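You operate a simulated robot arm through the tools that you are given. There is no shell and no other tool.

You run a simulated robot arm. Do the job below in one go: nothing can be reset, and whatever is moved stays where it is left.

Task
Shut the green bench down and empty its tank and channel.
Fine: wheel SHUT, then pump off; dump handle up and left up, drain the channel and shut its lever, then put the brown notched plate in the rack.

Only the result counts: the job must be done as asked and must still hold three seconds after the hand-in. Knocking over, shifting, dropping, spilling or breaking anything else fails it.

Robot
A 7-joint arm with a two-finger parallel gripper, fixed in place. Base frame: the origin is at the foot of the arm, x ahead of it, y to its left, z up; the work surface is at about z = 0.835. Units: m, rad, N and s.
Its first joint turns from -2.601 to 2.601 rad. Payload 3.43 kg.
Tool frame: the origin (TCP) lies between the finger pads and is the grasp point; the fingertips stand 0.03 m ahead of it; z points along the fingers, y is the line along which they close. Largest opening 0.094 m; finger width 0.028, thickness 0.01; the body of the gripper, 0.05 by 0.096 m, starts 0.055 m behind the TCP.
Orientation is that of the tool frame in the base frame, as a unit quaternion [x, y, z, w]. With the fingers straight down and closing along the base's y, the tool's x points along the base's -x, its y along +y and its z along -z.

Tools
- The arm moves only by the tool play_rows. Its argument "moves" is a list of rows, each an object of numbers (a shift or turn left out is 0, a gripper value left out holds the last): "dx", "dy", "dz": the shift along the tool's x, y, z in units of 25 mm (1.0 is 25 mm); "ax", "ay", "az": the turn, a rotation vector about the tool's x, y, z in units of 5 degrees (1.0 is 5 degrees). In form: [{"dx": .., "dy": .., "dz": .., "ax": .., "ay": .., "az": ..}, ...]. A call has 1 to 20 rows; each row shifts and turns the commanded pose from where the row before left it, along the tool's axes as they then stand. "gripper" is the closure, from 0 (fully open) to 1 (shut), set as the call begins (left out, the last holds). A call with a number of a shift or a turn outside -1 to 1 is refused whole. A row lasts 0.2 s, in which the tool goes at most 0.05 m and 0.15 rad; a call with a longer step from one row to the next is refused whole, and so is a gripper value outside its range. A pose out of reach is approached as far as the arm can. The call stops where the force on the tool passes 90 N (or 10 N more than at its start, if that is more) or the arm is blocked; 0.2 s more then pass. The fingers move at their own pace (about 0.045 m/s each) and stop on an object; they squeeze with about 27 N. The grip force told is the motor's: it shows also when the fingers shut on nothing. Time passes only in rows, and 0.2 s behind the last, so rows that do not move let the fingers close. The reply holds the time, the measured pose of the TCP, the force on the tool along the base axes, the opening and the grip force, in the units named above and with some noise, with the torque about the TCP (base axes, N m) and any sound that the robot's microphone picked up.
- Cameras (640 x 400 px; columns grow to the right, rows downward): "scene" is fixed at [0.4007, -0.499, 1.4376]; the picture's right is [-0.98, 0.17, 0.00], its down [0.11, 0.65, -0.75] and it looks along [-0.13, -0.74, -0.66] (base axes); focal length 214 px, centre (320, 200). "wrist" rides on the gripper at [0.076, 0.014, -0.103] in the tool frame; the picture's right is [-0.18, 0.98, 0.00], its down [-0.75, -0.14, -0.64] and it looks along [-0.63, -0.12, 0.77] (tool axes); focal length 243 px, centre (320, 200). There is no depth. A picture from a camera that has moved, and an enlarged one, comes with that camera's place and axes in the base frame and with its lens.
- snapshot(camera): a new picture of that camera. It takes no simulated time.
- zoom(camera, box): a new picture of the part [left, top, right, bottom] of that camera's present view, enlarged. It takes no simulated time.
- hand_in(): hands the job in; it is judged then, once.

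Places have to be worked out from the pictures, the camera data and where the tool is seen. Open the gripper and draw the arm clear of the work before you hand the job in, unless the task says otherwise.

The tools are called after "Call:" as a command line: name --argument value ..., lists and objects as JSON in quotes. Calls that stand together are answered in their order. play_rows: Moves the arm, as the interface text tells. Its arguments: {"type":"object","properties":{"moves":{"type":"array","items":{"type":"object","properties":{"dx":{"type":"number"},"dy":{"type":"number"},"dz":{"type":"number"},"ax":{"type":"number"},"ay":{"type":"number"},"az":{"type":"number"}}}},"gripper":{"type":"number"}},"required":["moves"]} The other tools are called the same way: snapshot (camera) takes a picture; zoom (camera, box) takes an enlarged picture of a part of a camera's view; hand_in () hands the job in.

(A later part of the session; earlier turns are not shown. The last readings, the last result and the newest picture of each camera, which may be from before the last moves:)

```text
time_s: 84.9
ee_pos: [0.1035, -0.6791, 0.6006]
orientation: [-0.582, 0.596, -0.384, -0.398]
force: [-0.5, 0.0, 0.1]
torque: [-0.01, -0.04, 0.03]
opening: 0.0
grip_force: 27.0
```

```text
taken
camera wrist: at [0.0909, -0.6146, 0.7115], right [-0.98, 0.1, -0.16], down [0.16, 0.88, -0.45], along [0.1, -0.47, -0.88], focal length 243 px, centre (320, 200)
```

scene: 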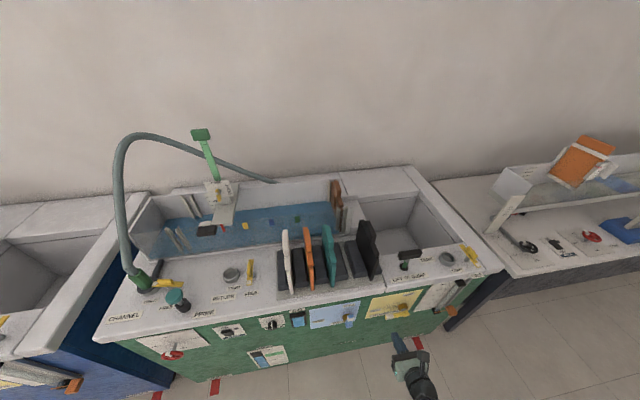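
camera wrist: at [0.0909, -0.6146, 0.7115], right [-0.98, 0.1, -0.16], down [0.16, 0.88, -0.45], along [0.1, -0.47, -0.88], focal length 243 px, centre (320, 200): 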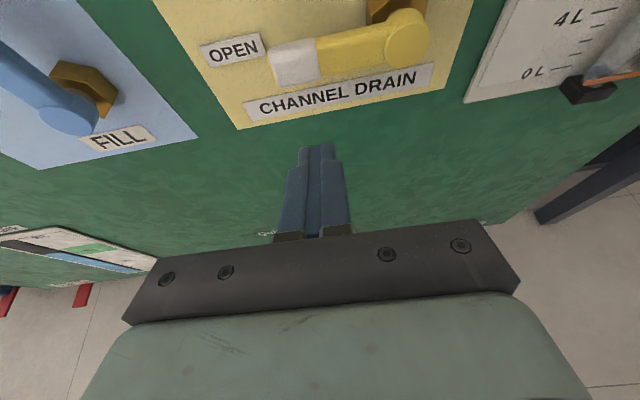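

In place below the lever. Now I let time pass and watch the channel level.

Call:
play_rows --moves '[{}, {}, {}, {}, {}, {}, {}, {}, {}, {}, {}, {}, {}, {}, {}, {}, {}, {}, {}, {}]'

Call:
play_rows --moves '[{}, {}, {}, {}, {}, {}, {}, {}, {}, {}, {}, {}, {}, {}, {}, {}, {}, {}, {}, {}]'

Call:
play_rows --moves '[{}, {}, {}, {}, {}, {}, {}, {}, {}, {}, {}, {}, {}, {}, {}, {}, {}, {}, {}, {}]'

Call:
zoom --camera "scene" --box '[120, 170, 360, 290]'

```text
time_s: 89.1
ee_pos: [0.103, -0.6792, 0.6008]
orientation: [-0.582, 0.596, -0.384, -0.398]
force: [-0.1, -0.1, -0.6]
torque: [0.0, 0.0, 0.02]
opening: 0.0
grip_force: 26.6
```

```text
time_s: 93.3
ee_pos: [0.1019, -0.6775, 0.602]
orientation: [-0.582, 0.595, -0.385, -0.398]
force: [0.3, -0.8, -0.2]
torque: [-0.02, 0.02, -0.02]
opening: 0.0001
grip_force: 27.2
```

```text
time_s: 97.5
ee_pos: [0.1039, -0.6794, 0.6018]
orientation: [-0.582, 0.596, -0.384, -0.398]
force: [-0.7, -0.3, -0.3]
torque: [0.05, 0.04, -0.02]
opening: 0.0001
grip_force: 26.9
```

```text
2.67 times, centred on (240, 230) of scene
camera zoom: at [0.4007, -0.499, 1.4376], right [-0.98, 0.17, 0.0], down [0.11, 0.65, -0.75], along [-0.13, -0.74, -0.66], focal length 572 px, centre (533, 120)
```

zoom: 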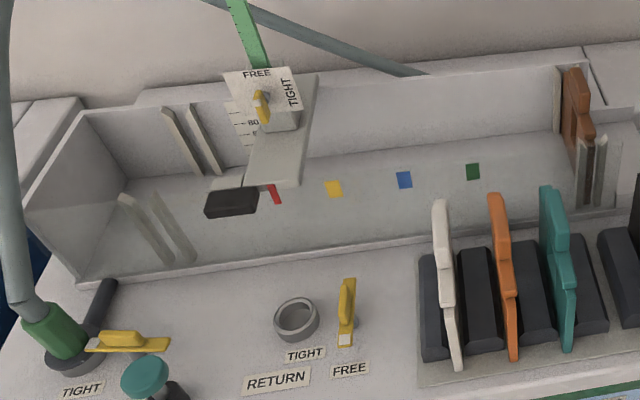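

The channel now looks dry. I wait a few seconds more for any remainder and look at the channel floor and the tank closely.

Call:
play_rows --moves '[{}, {}, {}, {}, {}, {}, {}, {}, {}, {}, {}, {}, {}, {}, {}, {}, {}, {}, {}, {}]'

Call:
play_rows --moves '[{}, {}, {}, {}, {}, {}, {}, {}, {}, {}, {}, {}, {}, {}, {}, {}, {}, {}, {}, {}]'

Call:
zoom --camera "scene" --box '[130, 190, 250, 270]'

Call:
zoom --camera "scene" --box '[300, 170, 480, 290]'

```text
time_s: 101.7
ee_pos: [0.1026, -0.6785, 0.6002]
orientation: [-0.583, 0.595, -0.385, -0.398]
force: [-0.9, 0.3, -0.1]
torque: [-0.03, -0.01, -0.03]
opening: 0.0003
grip_force: 26.6
```

```text
time_s: 105.9
ee_pos: [0.1034, -0.6793, 0.6017]
orientation: [-0.582, 0.595, -0.385, -0.398]
force: [-0.2, 0.5, -0.2]
torque: [0.03, 0.01, 0.0]
opening: 0.0
grip_force: 27.1
```

```text
5.00 times, centred on (190, 230) of scene
camera zoom: at [0.4007, -0.499, 1.4376], right [-0.98, 0.17, 0.0], down [0.11, 0.65, -0.75], along [-0.13, -0.74, -0.66], focal length 1072 px, centre (970, 50)
```

zoom: 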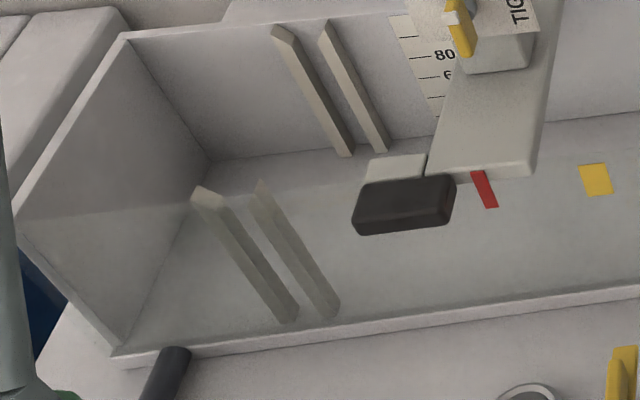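

```text
3.33 times, centred on (390, 230) of scene
camera zoom: at [0.4007, -0.499, 1.4376], right [-0.98, 0.17, 0.0], down [0.11, 0.65, -0.75], along [-0.13, -0.74, -0.66], focal length 715 px, centre (87, 100)
```

zoom: 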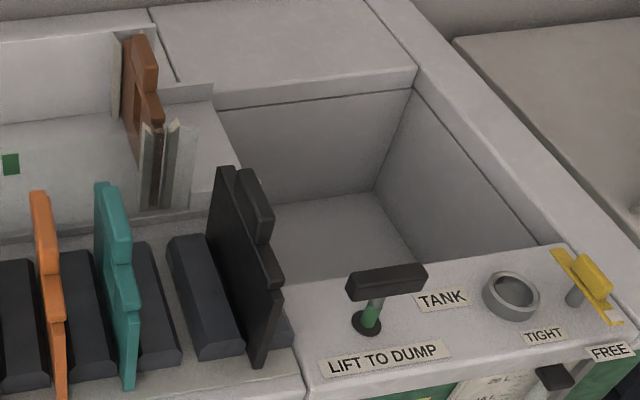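

Channel and tank are dry and the dump handle is still up. Now I shut the drain lever: I advance the closed fingers under it and push it up and back to the right.

Call:
play_rows --moves '[{"dy": -0.26}, {"dz": 0.85, "dx": 0.355}, {"dz": 0.84, "dx": 0.355}]'

Call:
snapshot --camera "wrist"

Call:
zoom --camera "scene" --box '[355, 270, 475, 350]'

```text
time_s: 106.7
ee_pos: [0.1085, -0.7265, 0.6007]
orientation: [-0.582, 0.595, -0.384, -0.398]
force: [-0.2, 0.0, 0.0]
torque: [-0.01, 0.02, 0.0]
opening: 0.0001
grip_force: 26.7
```

```text
taken
camera wrist: at [0.0964, -0.662, 0.7109], right [-0.98, 0.1, -0.16], down [0.16, 0.88, -0.45], along [0.1, -0.47, -0.88], focal length 243 px, centre (320, 200)
```

wrist: 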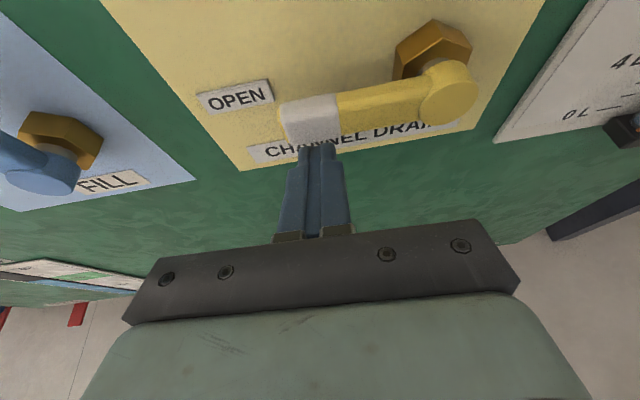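

```text
5.00 times, centred on (415, 310) of scene
camera zoom: at [0.4007, -0.499, 1.4376], right [-0.98, 0.17, 0.0], down [0.11, 0.65, -0.75], along [-0.13, -0.74, -0.66], focal length 1072 px, centre (-155, -350)
```

zoom: 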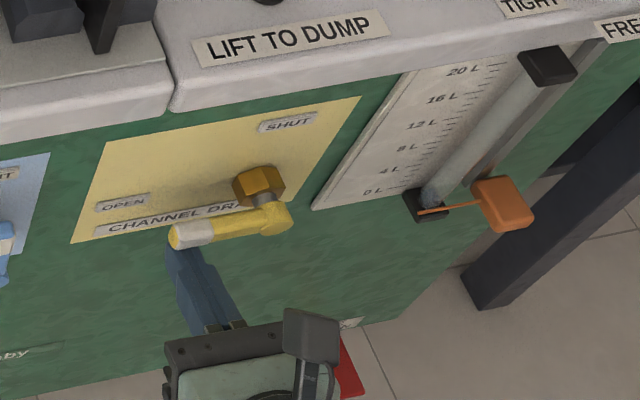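

The fingers are under the white end of the lever. I push up through the arc.

Call:
play_rows --moves '[{"dy": 0.027, "dx": 0.492, "dz": -0.207}, {"dy": 0.027, "dx": 0.492, "dz": -0.207}, {"dy": 0.027, "dx": 0.492, "dz": -0.207}, {"dy": 0.219, "dx": 0.294, "dz": -0.117}, {"dy": 0.219, "dx": 0.294, "dz": -0.117}]'

Call:
snapshot --camera "wrist"

Call:
zoom --camera "scene" --box '[355, 270, 475, 350]'

```text
time_s: 107.9
ee_pos: [0.0973, -0.7247, 0.6589]
orientation: [-0.582, 0.595, -0.384, -0.399]
force: [0.4, 0.2, -1.2]
torque: [0.06, 0.02, 0.01]
opening: 0.0
grip_force: 27.0
```

```text
taken
camera wrist: at [0.0848, -0.6601, 0.7686], right [-0.98, 0.1, -0.16], down [0.16, 0.88, -0.45], along [0.1, -0.47, -0.88], focal length 243 px, centre (320, 200)
```

wrist: 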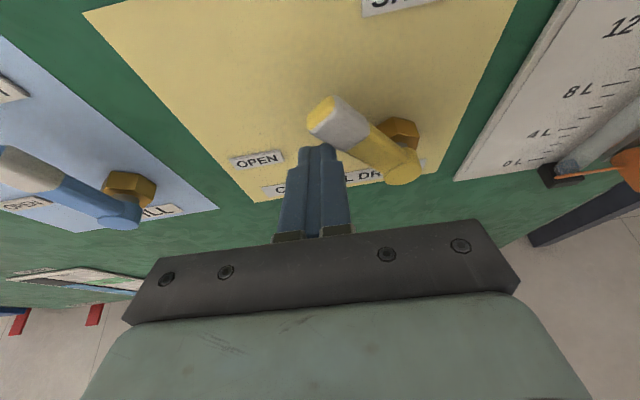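

```text
5.00 times, centred on (415, 310) of scene
camera zoom: at [0.4007, -0.499, 1.4376], right [-0.98, 0.17, 0.0], down [0.11, 0.65, -0.75], along [-0.13, -0.74, -0.66], focal length 1072 px, centre (-155, -350)
```

zoom: 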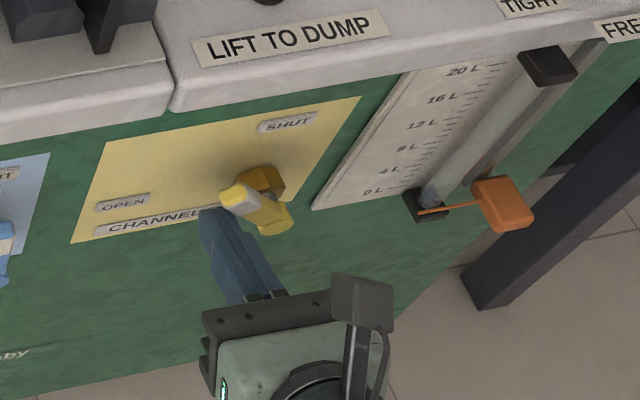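

The lever is following, about halfway. I continue up and to the right until it stands upright at SHUT.

Call:
play_rows --moves '[{"dy": 0.219, "dx": 0.294, "dz": -0.117}, {"dy": 0.349, "dx": 0.154, "dz": -0.054}, {"dy": 0.349, "dx": 0.154, "dz": -0.054}, {"dy": 0.349, "dx": 0.154, "dz": -0.054}]'

Call:
snapshot --camera "wrist"

Call:
zoom --camera "scene" --box '[355, 270, 475, 350]'

```text
time_s: 108.9
ee_pos: [0.0646, -0.7236, 0.6783]
orientation: [-0.582, 0.596, -0.385, -0.399]
force: [1.7, -0.2, -0.6]
torque: [0.02, -0.01, 0.04]
opening: 0.0001
grip_force: 27.0
```

```text
taken
camera wrist: at [0.0524, -0.66, 0.788], right [-0.98, 0.1, -0.16], down [0.16, 0.88, -0.45], along [0.1, -0.47, -0.88], focal length 243 px, centre (320, 200)
```

wrist: 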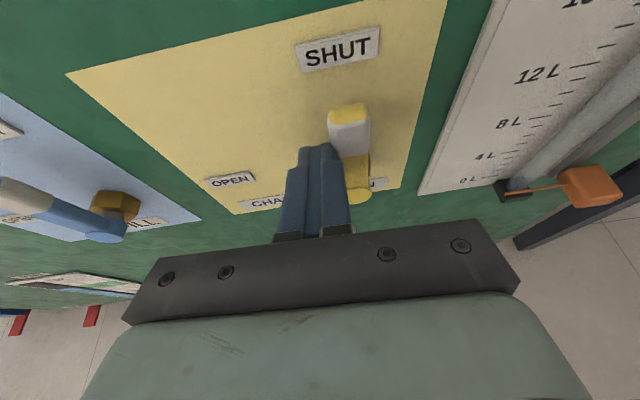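

```text
5.00 times, centred on (415, 310) of scene
camera zoom: at [0.4007, -0.499, 1.4376], right [-0.98, 0.17, 0.0], down [0.11, 0.65, -0.75], along [-0.13, -0.74, -0.66], focal length 1072 px, centre (-155, -350)
```

zoom: 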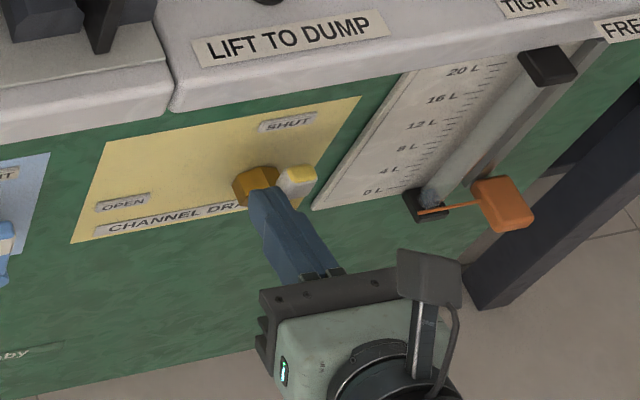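

The lever is about upright. I push on in small steps until the stop is felt.

Call:
play_rows --moves '[{"dy": 0.1}, {"dy": 0.1}, {}]'

Call:
zoom --camera "wrist" --box '[220, 20, 480, 220]'

```text
time_s: 109.7
ee_pos: [0.064, -0.7238, 0.6774]
orientation: [-0.585, 0.594, -0.386, -0.395]
force: [45.3, -6.2, 16.1]
torque: [-0.52, -0.54, 1.22]
opening: 0.0001
grip_force: 26.9
```

```text
2.00 times, centred on (350, 120) of wrist
camera zoom: at [0.0506, -0.6603, 0.7882], right [-0.98, 0.09, -0.17], down [0.16, 0.88, -0.44], along [0.11, -0.46, -0.88], focal length 485 px, centre (260, 360)
```

zoom: 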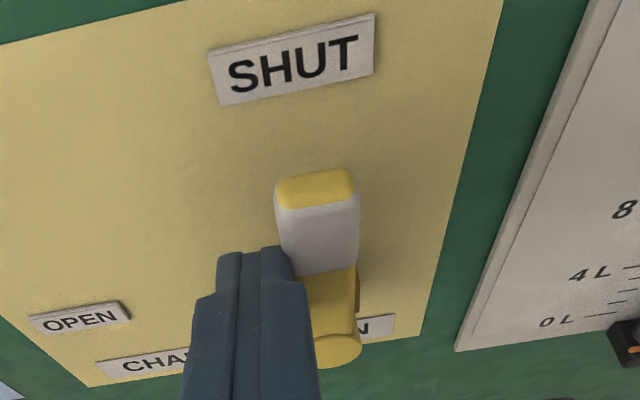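

The stop is firm (45 N), the lever stands at SHUT. I ease off, draw back from the panel and check both levers from the scene camera.

Call:
play_rows --moves '[{"dy": -0.3}, {"dy": -0.7}, {"dy": -0.7}, {"dx": -0.35, "dz": -0.85}, {"dy": -0.8, "dx": -0.1, "dz": -0.25}, {"dy": -0.8}, {"dy": -0.5}]'

Call:
zoom --camera "scene" --box '[330, 270, 450, 350]'

Call:
snapshot --camera "wrist"

```text
time_s: 111.3
ee_pos: [0.1573, -0.6978, 0.6767]
orientation: [-0.582, 0.596, -0.384, -0.399]
force: [0.1, -0.5, -0.2]
torque: [0.0, -0.01, -0.01]
opening: 0.0
grip_force: 27.2
```

```text
5.00 times, centred on (390, 310) of scene
camera zoom: at [0.4007, -0.499, 1.4376], right [-0.98, 0.17, 0.0], down [0.11, 0.65, -0.75], along [-0.13, -0.74, -0.66], focal length 1072 px, centre (-30, -350)
```

zoom: 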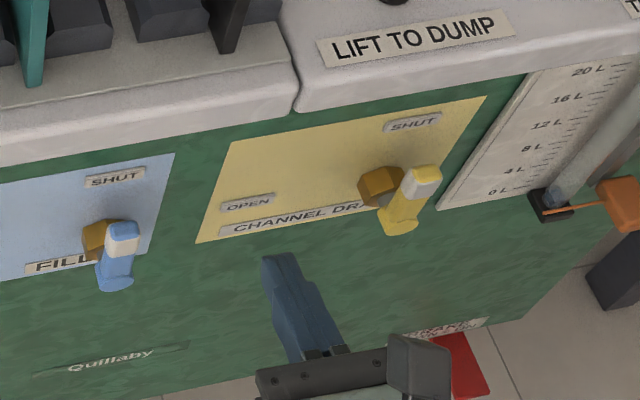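

```text
taken
camera wrist: at [0.1444, -0.634, 0.7874], right [-0.98, 0.1, -0.16], down [0.16, 0.88, -0.45], along [0.1, -0.47, -0.88], focal length 243 px, centre (320, 200)
```

wrist: 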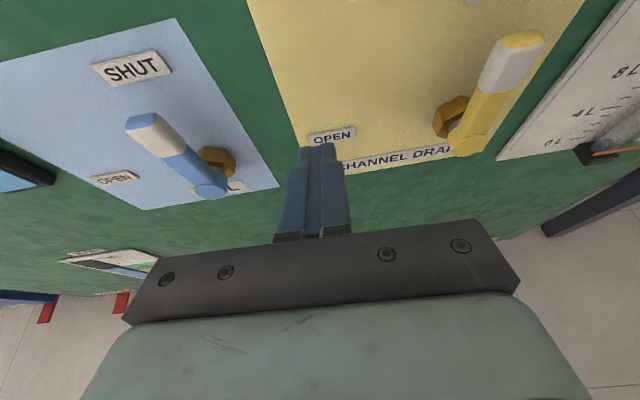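

The drain lever is back at SHUT exactly as at the start, FILL untouched. Now for the brown plate: I rise straight up in front of the bench, then tip the tool to about 48° below level.

Call:
play_rows --moves '[{"dx": 0.92, "dz": -0.386}, {"dx": 0.92, "dz": -0.386}, {"dx": 0.92, "dz": -0.386}, {"dx": 0.92, "dz": -0.386}, {"dx": 0.92, "dz": -0.386}, {"dx": 0.92, "dz": -0.386}, {"dx": 0.92, "dz": -0.386}, {"dx": 0.92, "dz": -0.386}, {"dx": 0.92, "dz": -0.386}, {"dx": 0.92, "dz": -0.386}, {"dx": 0.92, "dz": -0.386}, {"dx": 0.92, "dz": -0.386}, {"dx": 0.92, "dz": -0.386}, {"dx": 0.92, "dz": -0.386}, {"dx": 0.92, "dz": -0.386}, {"dx": 0.92, "dz": -0.386}]'

Call:
play_rows --moves '[{"ay": -1}, {"ay": -1}, {"ay": -1}, {"ay": -1}, {"ay": -1}]' --gripper 0.3

Call:
snapshot --camera "scene"

Call:
snapshot --camera "wrist"

```text
time_s: 114.7
ee_pos: [0.16, -0.6962, 1.0784]
orientation: [-0.582, 0.596, -0.383, -0.399]
force: [0.4, -0.4, 0.3]
torque: [0.0, -0.01, -0.03]
opening: 0.0001
grip_force: 27.4
```

```text
time_s: 115.9
ee_pos: [0.1601, -0.6967, 1.0769]
orientation: [-0.652, 0.668, -0.249, -0.259]
force: [0.0, 0.3, 0.3]
torque: [-0.01, -0.01, 0.03]
opening: 0.0659
grip_force: 0.0
```

```text
taken
```

scene: 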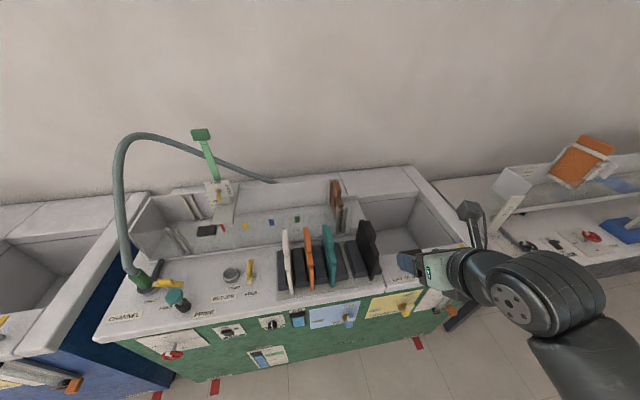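

```text
taken
camera wrist: at [0.1454, -0.6854, 1.205], right [-0.98, 0.16, -0.12], down [0.17, 0.99, -0.03], along [0.11, -0.05, -0.99], focal length 243 px, centre (320, 200)
```

wrist: 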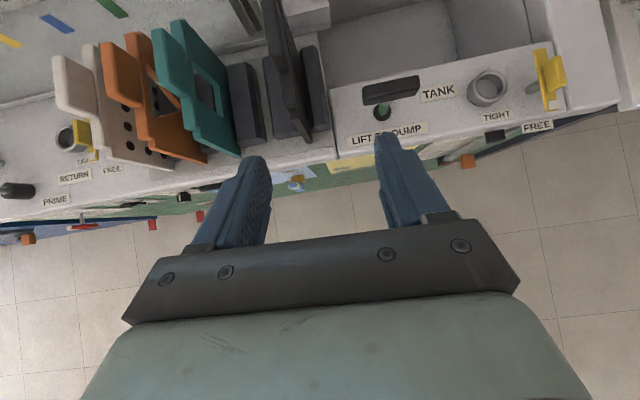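

The tool is pitched 48° below level with fingers closing along x. I square up a small yaw error and move over toward the brown plate, well above the rack plates.

Call:
play_rows --moves '[{"ax": 0.2, "az": -0.22}, {"dx": 0.888, "dy": -0.32, "dz": 0.514}, {"dx": 0.888, "dy": -0.32, "dz": 0.514}, {"dx": 0.888, "dy": -0.32, "dz": 0.514}, {"dx": 0.888, "dy": -0.32, "dz": 0.514}, {"dx": 0.888, "dy": -0.32, "dz": 0.514}, {"dx": 0.888, "dy": -0.32, "dz": 0.514}, {"dx": 0.888, "dy": -0.32, "dz": 0.514}, {"dx": 0.888, "dy": -0.32, "dz": 0.514}, {"dx": 0.888, "dy": -0.32, "dz": 0.514}, {"dx": 0.888, "dy": -0.32, "dz": 0.514}]'

Call:
snapshot --camera "scene"

Call:
snapshot --camera "wrist"

```text
time_s: 118.3
ee_pos: [0.2389, -0.9472, 1.1308]
orientation: [0.66, -0.66, 0.252, 0.257]
force: [0.2, 0.2, 0.6]
torque: [0.02, -0.03, -0.03]
opening: 0.0659
grip_force: 0.1
```

```text
taken
```

scene: 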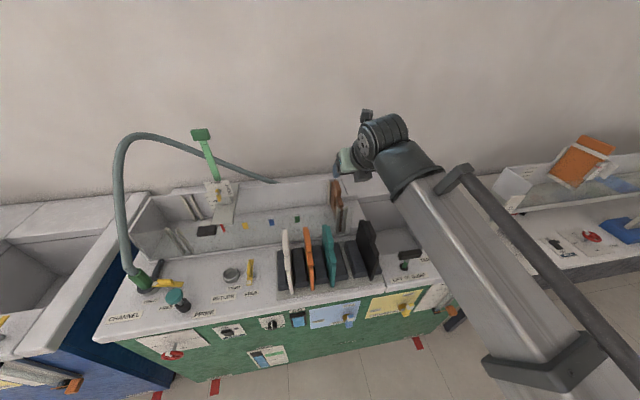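

```text
taken
camera wrist: at [0.2247, -0.9364, 1.2585], right [-0.98, 0.14, -0.12], down [0.14, 0.99, -0.03], along [0.11, -0.05, -0.99], focal length 243 px, centre (320, 200)
```

wrist: 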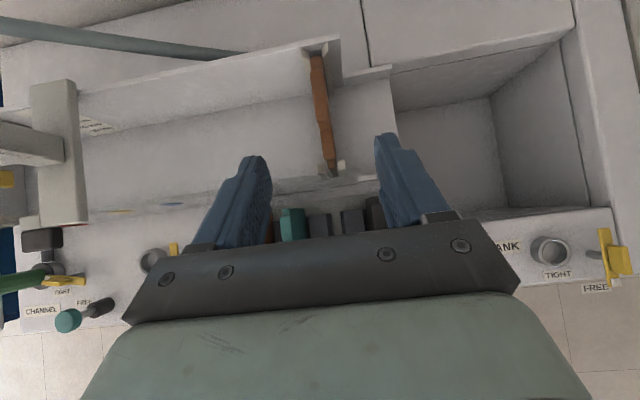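

Call:
zoom --camera "wrist" --box '[270, 30, 390, 190]'

Call:
zoom --camera "scene" --box '[320, 170, 380, 240]'

```text
2.50 times, centred on (330, 110) of wrist
camera zoom: at [0.2247, -0.9364, 1.2585], right [-0.98, 0.14, -0.12], down [0.14, 0.99, -0.03], along [0.11, -0.05, -0.99], focal length 606 px, centre (295, 425)
```

zoom: 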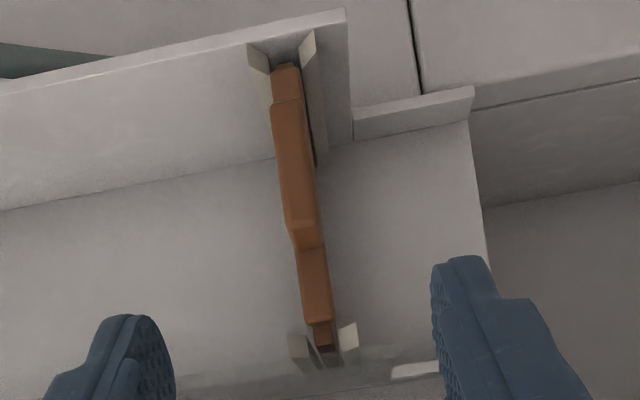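

```text
5.71 times, centred on (350, 205) of scene
camera zoom: at [0.4007, -0.499, 1.4376], right [-0.98, 0.17, 0.0], down [0.11, 0.65, -0.75], along [-0.13, -0.74, -0.66], focal length 1226 px, centre (149, 171)
```

zoom: 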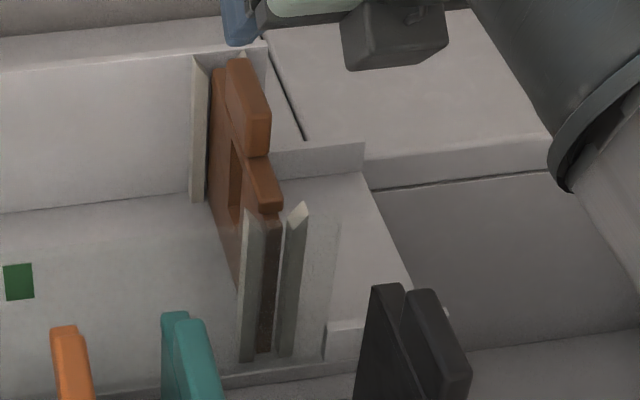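

The grip block on the brown plate runs from y≈-1.043 to -1.10 at x≈0.240, top z≈0.98, about 16 mm thick. I go to a point just above it, keeping the tilt.

Call:
play_rows --moves '[{"dx": 0.265, "dy": -0.007, "dz": 0.88}, {"dx": 0.265, "dy": -0.007, "dz": 0.88}, {"dx": 0.265, "dy": -0.007, "dz": 0.88}, {"dx": 0.265, "dy": -0.007, "dz": 0.88}, {"dx": 0.265, "dy": -0.007, "dz": 0.88}, {"dx": 0.265, "dy": -0.007, "dz": 0.88}]'

Call:
snapshot --camera "wrist"

Call:
zoom --camera "scene" --box '[290, 110, 430, 240]'

```text
time_s: 119.7
ee_pos: [0.2398, -1.0667, 1.0597]
orientation: [0.661, -0.659, 0.252, 0.257]
force: [-0.1, 0.7, 0.4]
torque: [-0.01, -0.04, -0.01]
opening: 0.0658
grip_force: 0.0
```

```text
taken
camera wrist: at [0.2249, -1.0549, 1.1873], right [-0.98, 0.14, -0.12], down [0.14, 0.99, -0.03], along [0.11, -0.05, -0.99], focal length 243 px, centre (320, 200)
```

wrist: 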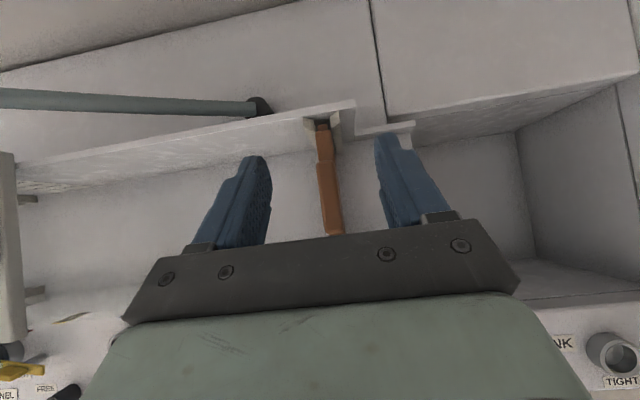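

```text
3.08 times, centred on (360, 175) of scene
camera zoom: at [0.4007, -0.499, 1.4376], right [-0.98, 0.17, 0.0], down [0.11, 0.65, -0.75], along [-0.13, -0.74, -0.66], focal length 660 px, centre (197, 277)
```

zoom: 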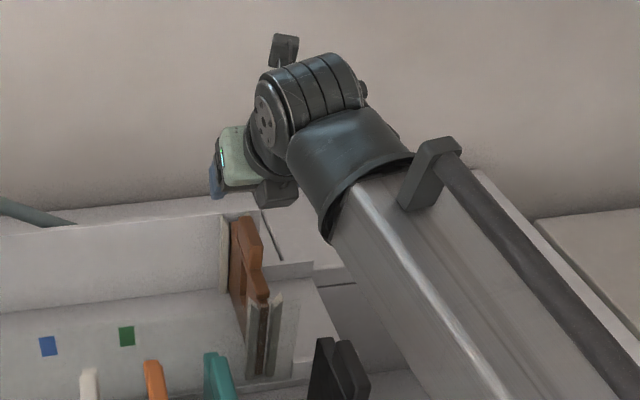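

Reach is fine and the block is centred between the fingers. I go straight down over it.

Call:
play_rows --moves '[{"dx": -0.63, "dz": 0.696}, {"dx": -0.63, "dz": 0.696}, {"dx": -0.63, "dz": 0.696}, {"dx": -0.5, "dz": 0.55}]'

Call:
snapshot --camera "wrist"

Call:
zoom --camera "scene" --box '[300, 150, 400, 250]'

```text
time_s: 120.7
ee_pos: [0.2387, -1.0652, 0.9707]
orientation: [0.66, -0.659, 0.253, 0.257]
force: [0.4, 0.4, 0.3]
torque: [-0.05, 0.01, -0.01]
opening: 0.0659
grip_force: 0.0
```

```text
taken
camera wrist: at [0.2251, -1.054, 1.0984], right [-0.98, 0.14, -0.12], down [0.14, 0.99, -0.03], along [0.11, -0.05, -0.99], focal length 243 px, centre (320, 200)
```

wrist: 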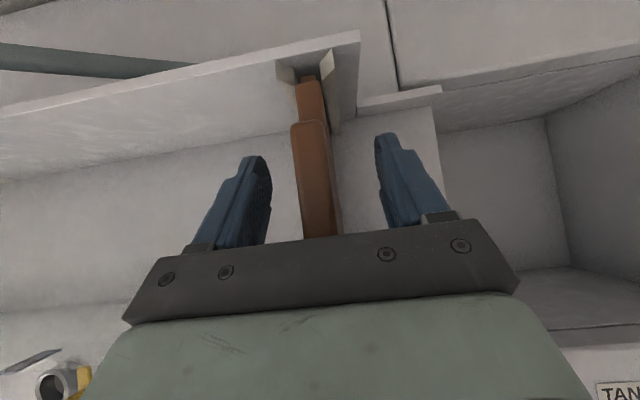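

```text
4.00 times, centred on (350, 200) of scene
camera zoom: at [0.4007, -0.499, 1.4376], right [-0.98, 0.17, 0.0], down [0.11, 0.65, -0.75], along [-0.13, -0.74, -0.66], focal length 858 px, centre (200, 200)
```

zoom: 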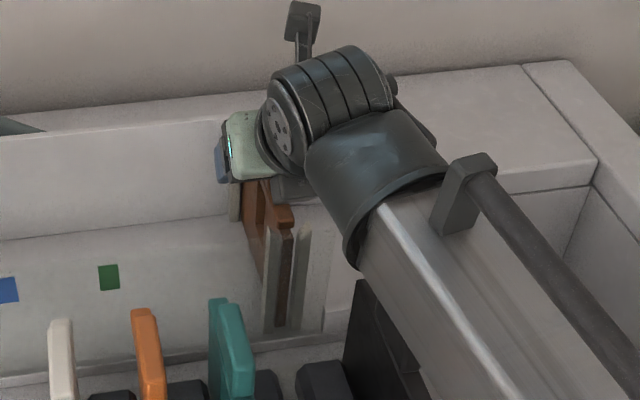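

The block's top edge computes to z≈0.978, so I lower 5 mm more and close on it.

Call:
play_rows --moves '[{"dx": -0.16, "dz": 0.178, "dy": -0.04}, {}]'

Call:
play_rows --moves '[{}, {}, {}, {}, {}]' --gripper 1

Call:
snapshot --camera "wrist"

```text
time_s: 121.3
ee_pos: [0.2412, -1.0643, 0.9649]
orientation: [0.66, -0.66, 0.252, 0.257]
force: [-0.3, -0.3, 0.0]
torque: [-0.01, 0.03, -0.01]
opening: 0.0657
grip_force: 0.1
```

```text
time_s: 122.5
ee_pos: [0.2403, -1.0655, 0.965]
orientation: [0.66, -0.66, 0.253, 0.257]
force: [-0.7, 0.6, -0.2]
torque: [0.0, -0.03, 0.04]
opening: 0.0202
grip_force: 27.1
```

```text
taken
camera wrist: at [0.2265, -1.0539, 1.0922], right [-0.98, 0.14, -0.12], down [0.14, 0.99, -0.03], along [0.11, -0.05, -0.99], focal length 243 px, centre (320, 200)
```

wrist: 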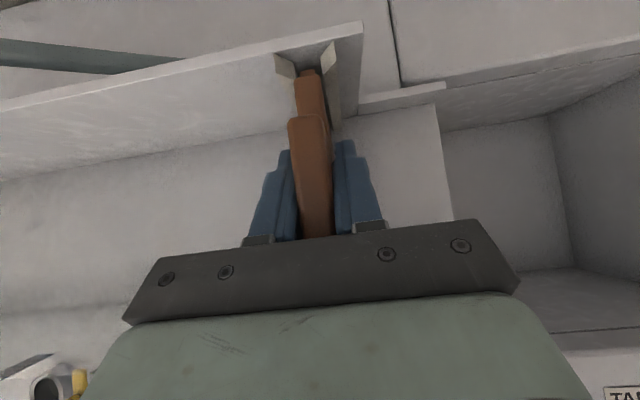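

The block is held (20 mm, no side load). I lift straight up in small steps and watch the force.

Call:
play_rows --moves '[{"dx": 0.2, "dz": -0.22}, {"dx": 0.3, "dz": -0.33}, {"dx": 0.3, "dz": -0.33}, {"dx": 0.3, "dz": -0.33}]'

Call:
snapshot --camera "wrist"

Call:
zoom --camera "scene" --box '[300, 150, 400, 250]'

```text
time_s: 123.5
ee_pos: [0.2392, -1.0659, 1.0062]
orientation: [-0.66, 0.66, -0.252, -0.257]
force: [0.2, 0.0, -2.1]
torque: [0.0, 0.0, 0.0]
opening: 0.0203
grip_force: 26.8
```

```text
taken
camera wrist: at [0.2252, -1.0543, 1.1319], right [-0.98, 0.14, -0.12], down [0.14, 0.99, -0.03], along [0.11, -0.05, -0.99], focal length 243 px, centre (320, 200)
```

wrist: 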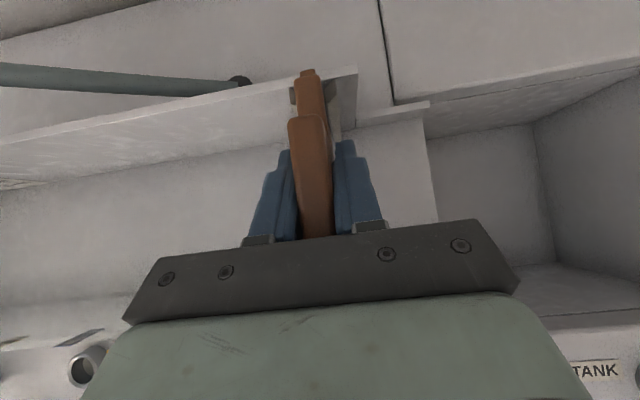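

```text
4.00 times, centred on (350, 200) of scene
camera zoom: at [0.4007, -0.499, 1.4376], right [-0.98, 0.17, 0.0], down [0.11, 0.65, -0.75], along [-0.13, -0.74, -0.66], focal length 858 px, centre (200, 200)
```

zoom: 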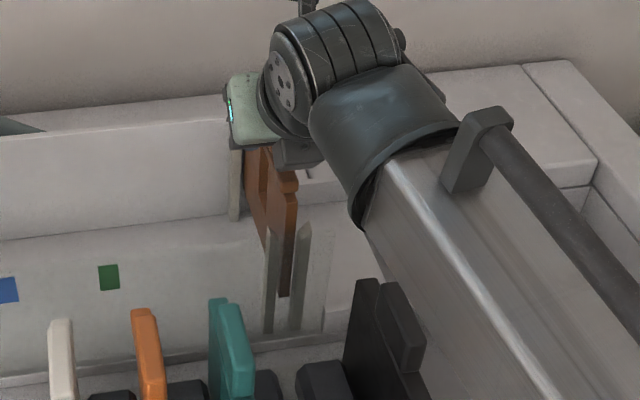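

The plate rises freely in its guides. I lift on to about z=1.16 so its lower edge clears everything.

Call:
play_rows --moves '[{"dx": 0.5, "dz": -0.55}, {"dx": 0.5, "dz": -0.55}, {"dx": 0.5, "dz": -0.55}, {"dx": 0.5, "dz": -0.55}, {"dx": 0.5, "dz": -0.55}, {"dx": 0.5, "dz": -0.55}, {"dx": 0.5, "dz": -0.55}, {"dx": 0.5, "dz": -0.55}, {}]'

Call:
snapshot --camera "wrist"

Call:
snapshot --camera "scene"

```text
time_s: 125.5
ee_pos: [0.2419, -1.067, 1.1549]
orientation: [0.66, -0.659, 0.252, 0.257]
force: [-0.1, -0.7, -2.5]
torque: [0.0, -0.05, 0.03]
opening: 0.0205
grip_force: 27.0
```

```text
taken
camera wrist: at [0.2282, -1.0555, 1.2825], right [-0.98, 0.14, -0.12], down [0.14, 0.99, -0.03], along [0.11, -0.05, -0.99], focal length 243 px, centre (320, 200)
```

wrist: 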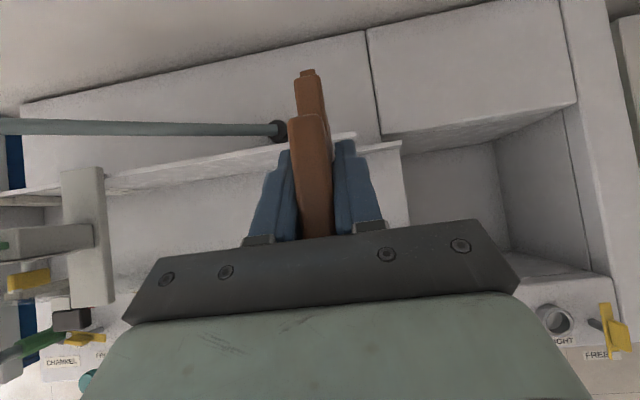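

```text
taken
```

scene: 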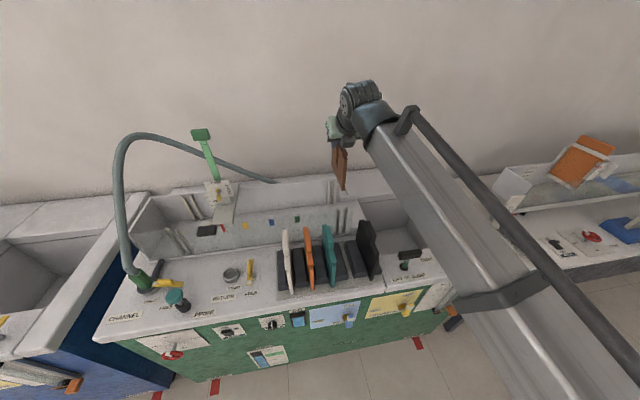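

The plate is clear of the channel. Before going over the rack I measure the empty slot precisely with the scene camera.

Call:
zoom --camera "scene" --box '[300, 215, 400, 295]'

Call:
zoom --camera "scene" --box '[315, 110, 375, 200]'

```text
5.00 times, centred on (350, 255) of scene
camera zoom: at [0.4007, -0.499, 1.4376], right [-0.98, 0.17, 0.0], down [0.11, 0.65, -0.75], along [-0.13, -0.74, -0.66], focal length 1072 px, centre (170, -75)
```

zoom: 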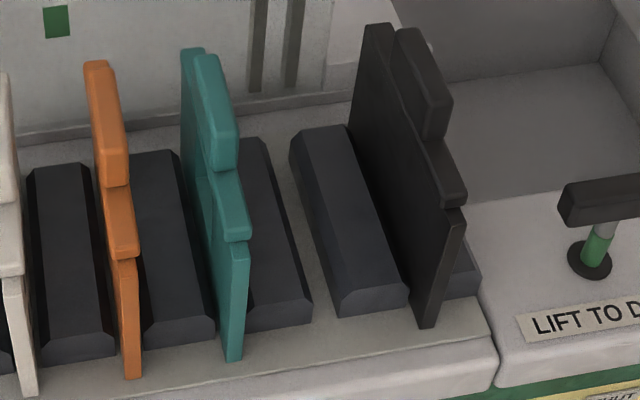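

```text
4.44 times, centred on (345, 155) of scene
camera zoom: at [0.4007, -0.499, 1.4376], right [-0.98, 0.17, 0.0], down [0.11, 0.65, -0.75], along [-0.13, -0.74, -0.66], focal length 953 px, centre (209, 400)
```

zoom: 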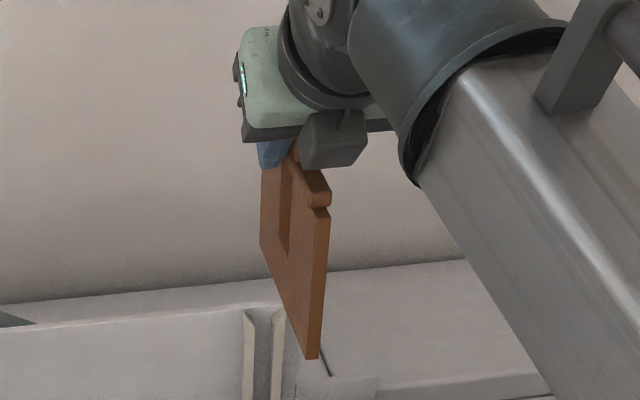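

The empty slot's centre is at x≈0.249 (pitch ≈0.061 between slots), rack centre y≈-0.871; the plate's lower edge hangs about 0.131 below the TCP, so it is at z≈1.02, above all the rack plates. I carry it across to over the slot.

Call:
play_rows --moves '[{"dx": -0.73, "dy": -0.04, "dz": -0.662}, {"dx": -0.73, "dy": -0.04, "dz": -0.662}, {"dx": -0.73, "dy": -0.04, "dz": -0.662}, {"dx": -0.73, "dy": -0.04, "dz": -0.662}, {"dx": -0.73, "dy": -0.04, "dz": -0.662}, {"dx": -0.73, "dy": -0.04, "dz": -0.662}, {"dx": -0.73, "dy": -0.04, "dz": -0.662}, {"dx": -0.73, "dy": -0.04, "dz": -0.662}, {}]'

Call:
snapshot --camera "scene"

Call:
zoom --camera "scene" --box '[290, 150, 400, 300]'

Call:
snapshot --camera "wrist"

```text
time_s: 127.5
ee_pos: [0.2503, -0.8695, 1.1539]
orientation: [0.66, -0.659, 0.253, 0.257]
force: [0.3, 0.3, -2.1]
torque: [-0.01, 0.0, -0.03]
opening: 0.0203
grip_force: 27.2
```

```text
taken
```

scene: 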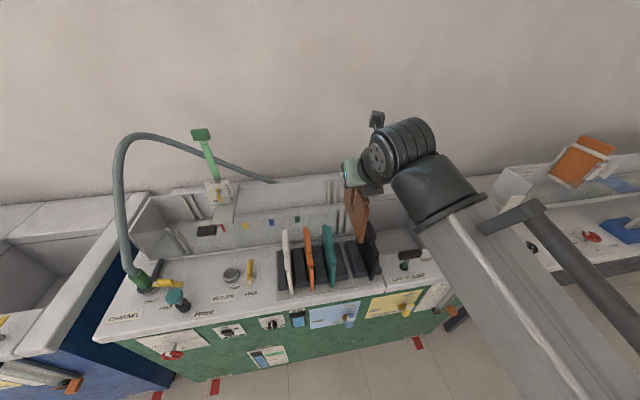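

```text
2.67 times, centred on (345, 225) of scene
camera zoom: at [0.4007, -0.499, 1.4376], right [-0.98, 0.17, 0.0], down [0.11, 0.65, -0.75], along [-0.13, -0.74, -0.66], focal length 572 px, centre (253, 133)
```

zoom: 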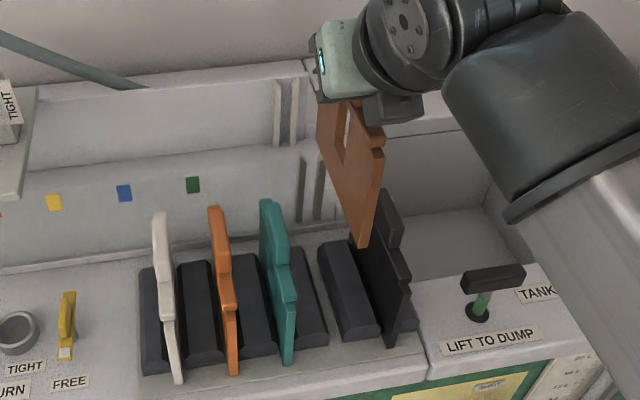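

```text
taken
camera wrist: at [0.2357, -0.8581, 1.2813], right [-0.98, 0.14, -0.12], down [0.14, 0.99, -0.03], along [0.11, -0.05, -0.99], focal length 243 px, centre (320, 200)
```

wrist: 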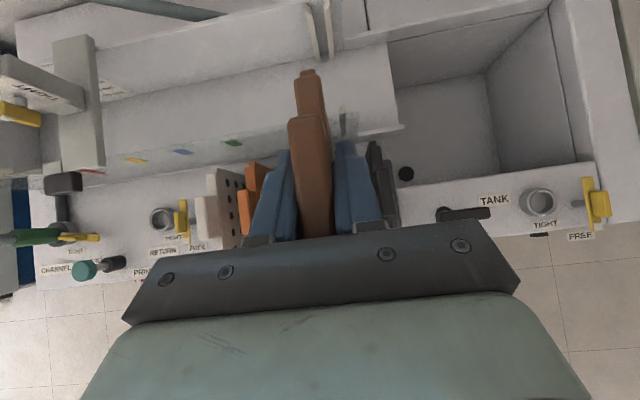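

The plate hangs over the gap with its near lower corner at about (0.248, -0.799, 1.023). I lower it partway and check its alignment with the slot.

Call:
play_rows --moves '[{"dx": -0.6, "dz": 0.663}, {"dx": -0.6, "dz": 0.663}, {"dx": -0.6, "dz": 0.663}, {"dx": -0.6, "dz": 0.663}, {"dx": -0.6, "dz": 0.663}, {}]'

Call:
zoom --camera "scene" --box '[300, 200, 400, 300]'

Call:
snapshot --camera "wrist"

```text
time_s: 128.9
ee_pos: [0.2473, -0.869, 1.0423]
orientation: [0.66, -0.66, 0.252, 0.257]
force: [0.6, -0.2, -2.5]
torque: [0.01, 0.03, 0.02]
opening: 0.0206
grip_force: 26.8
```

```text
4.00 times, centred on (350, 250) of scene
camera zoom: at [0.4007, -0.499, 1.4376], right [-0.98, 0.17, 0.0], down [0.11, 0.65, -0.75], along [-0.13, -0.74, -0.66], focal length 858 px, centre (200, 0)
```

zoom: 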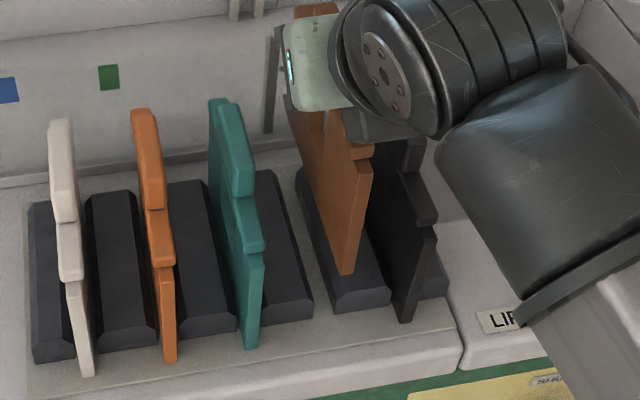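

```text
taken
camera wrist: at [0.2337, -0.8573, 1.1687], right [-0.98, 0.14, -0.12], down [0.14, 0.99, -0.03], along [0.11, -0.05, -0.99], focal length 243 px, centre (320, 200)
```

wrist: 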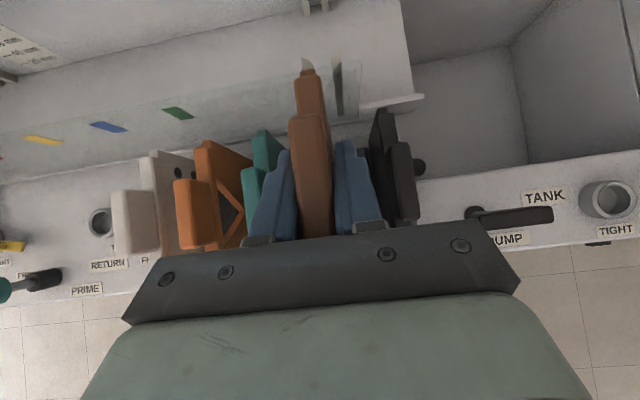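

The plate lines up with the gap (target x≈0.249, plate at ≈0.248). I lower another 4 cm and look again before it enters the slot.

Call:
play_rows --moves '[{"dx": -0.5, "dy": -0.04, "dz": 0.55}, {"dx": -0.5, "dz": 0.55}, {}]'

Call:
zoom --camera "scene" --box '[320, 220, 390, 295]'

```text
time_s: 129.7
ee_pos: [0.2492, -0.8692, 1.0037]
orientation: [0.66, -0.66, 0.252, 0.257]
force: [0.1, 0.3, -2.8]
torque: [0.01, -0.01, -0.03]
opening: 0.0202
grip_force: 27.4
```

```text
5.33 times, centred on (355, 258) of scene
camera zoom: at [0.4007, -0.499, 1.4376], right [-0.98, 0.17, 0.0], down [0.11, 0.65, -0.75], along [-0.13, -0.74, -0.66], focal length 1144 px, centre (133, -107)
```

zoom: 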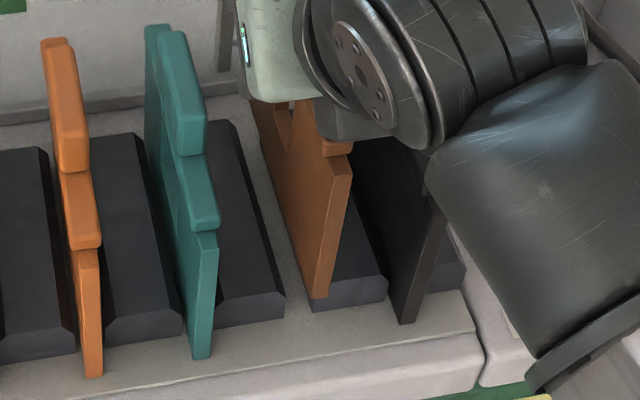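

The lower edge is right over the slot. I lower it in small steps into the slot, watching the force.

Call:
play_rows --moves '[{"dx": -0.27, "dz": 0.297}, {"dx": -0.27, "dz": 0.297}]'

Call:
zoom --camera "scene" --box '[320, 220, 390, 295]'

```text
time_s: 130.3
ee_pos: [0.2492, -0.8676, 0.9845]
orientation: [0.66, -0.659, 0.252, 0.257]
force: [0.4, -0.1, -2.3]
torque: [0.03, 0.0, -0.01]
opening: 0.0201
grip_force: 26.9
```

```text
5.33 times, centred on (355, 258) of scene
camera zoom: at [0.4007, -0.499, 1.4376], right [-0.98, 0.17, 0.0], down [0.11, 0.65, -0.75], along [-0.13, -0.74, -0.66], focal length 1144 px, centre (133, -107)
```

zoom: 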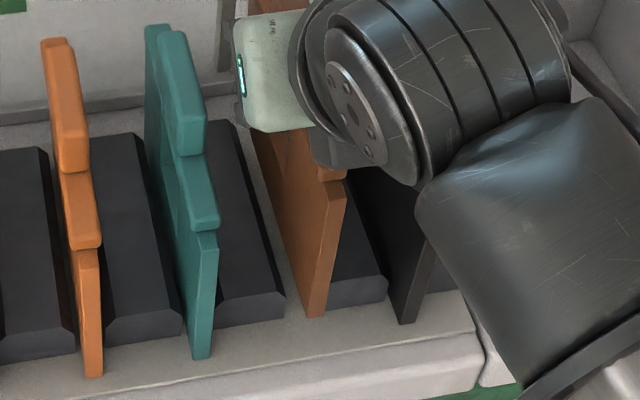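

No contact yet; the sheet is entering the slot. I continue down in small steps.

Call:
play_rows --moves '[{"dx": -0.2, "dz": 0.22}, {"dx": -0.2, "dz": 0.22}]'

Call:
zoom --camera "scene" --box '[320, 220, 390, 295]'

```text
time_s: 130.9
ee_pos: [0.2482, -0.8676, 0.9715]
orientation: [0.66, -0.66, 0.252, 0.257]
force: [0.2, -0.4, -2.1]
torque: [0.0, -0.02, 0.06]
opening: 0.0201
grip_force: 27.4
```

```text
5.33 times, centred on (355, 258) of scene
camera zoom: at [0.4007, -0.499, 1.4376], right [-0.98, 0.17, 0.0], down [0.11, 0.65, -0.75], along [-0.13, -0.74, -0.66], focal length 1144 px, centre (133, -107)
```

zoom: 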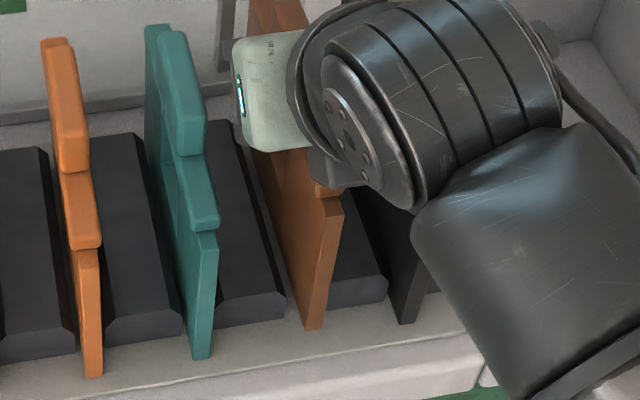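

Going in well. A few more millimetres at a time until the floor is felt.

Call:
play_rows --moves '[{"dx": -0.13, "dz": 0.145}, {"dx": -0.13, "dz": 0.145}]'

Call:
zoom --camera "scene" --box '[320, 220, 390, 295]'

```text
time_s: 131.5
ee_pos: [0.2494, -0.8675, 0.9589]
orientation: [0.66, -0.66, 0.252, 0.257]
force: [-1.2, 0.4, -1.6]
torque: [-0.01, 0.0, 0.0]
opening: 0.0202
grip_force: 27.3
```

```text
5.33 times, centred on (355, 258) of scene
camera zoom: at [0.4007, -0.499, 1.4376], right [-0.98, 0.17, 0.0], down [0.11, 0.65, -0.75], along [-0.13, -0.74, -0.66], focal length 1144 px, centre (133, -107)
```

zoom: 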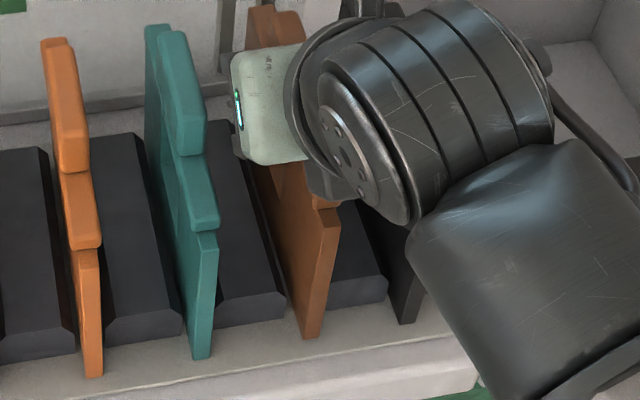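

Nearly at floor level. I go on 3 mm at a time.

Call:
play_rows --moves '[{"dx": -0.08, "dz": 0.09}, {"dx": -0.08, "dz": 0.09}]'

Call:
zoom --camera "scene" --box '[320, 220, 390, 295]'

```text
time_s: 132.1
ee_pos: [0.2472, -0.8685, 0.9554]
orientation: [-0.66, 0.66, -0.252, -0.257]
force: [-0.2, -0.5, -2.0]
torque: [-0.04, -0.01, 0.02]
opening: 0.0202
grip_force: 27.2
```

```text
5.33 times, centred on (355, 258) of scene
camera zoom: at [0.4007, -0.499, 1.4376], right [-0.98, 0.17, 0.0], down [0.11, 0.65, -0.75], along [-0.13, -0.74, -0.66], focal length 1144 px, centre (133, -107)
```

zoom: 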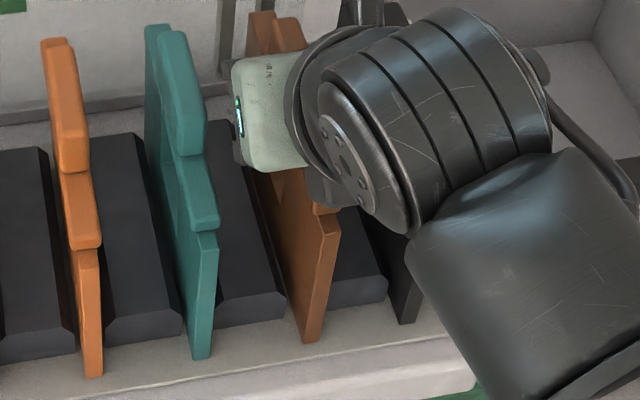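

Almost level with its neighbours. I lower a few more millimetres until the weight comes off.

Call:
play_rows --moves '[{"dx": -0.06, "dz": 0.066}, {"dx": -0.06, "dz": 0.066}]'

Call:
play_rows --moves '[{"dx": -0.06, "dz": 0.066}, {}]'

Call:
zoom --camera "scene" --box '[320, 220, 390, 295]'

```text
time_s: 132.7
ee_pos: [0.2486, -0.8691, 0.952]
orientation: [0.659, -0.658, 0.255, 0.259]
force: [-1.1, 2.1, 26.3]
torque: [0.22, 0.0, -0.01]
opening: 0.0195
grip_force: 27.0
```

```text
time_s: 133.3
ee_pos: [0.248, -0.8685, 0.9486]
orientation: [-0.659, 0.659, -0.253, -0.258]
force: [-1.2, -0.7, 25.1]
torque: [0.24, 0.04, 0.03]
opening: 0.0203
grip_force: 26.9
```

```text
5.33 times, centred on (355, 258) of scene
camera zoom: at [0.4007, -0.499, 1.4376], right [-0.98, 0.17, 0.0], down [0.11, 0.65, -0.75], along [-0.13, -0.74, -0.66], focal length 1144 px, centre (133, -107)
```

zoom: 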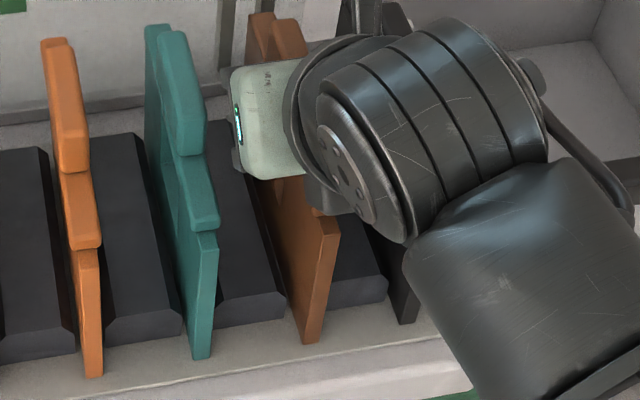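

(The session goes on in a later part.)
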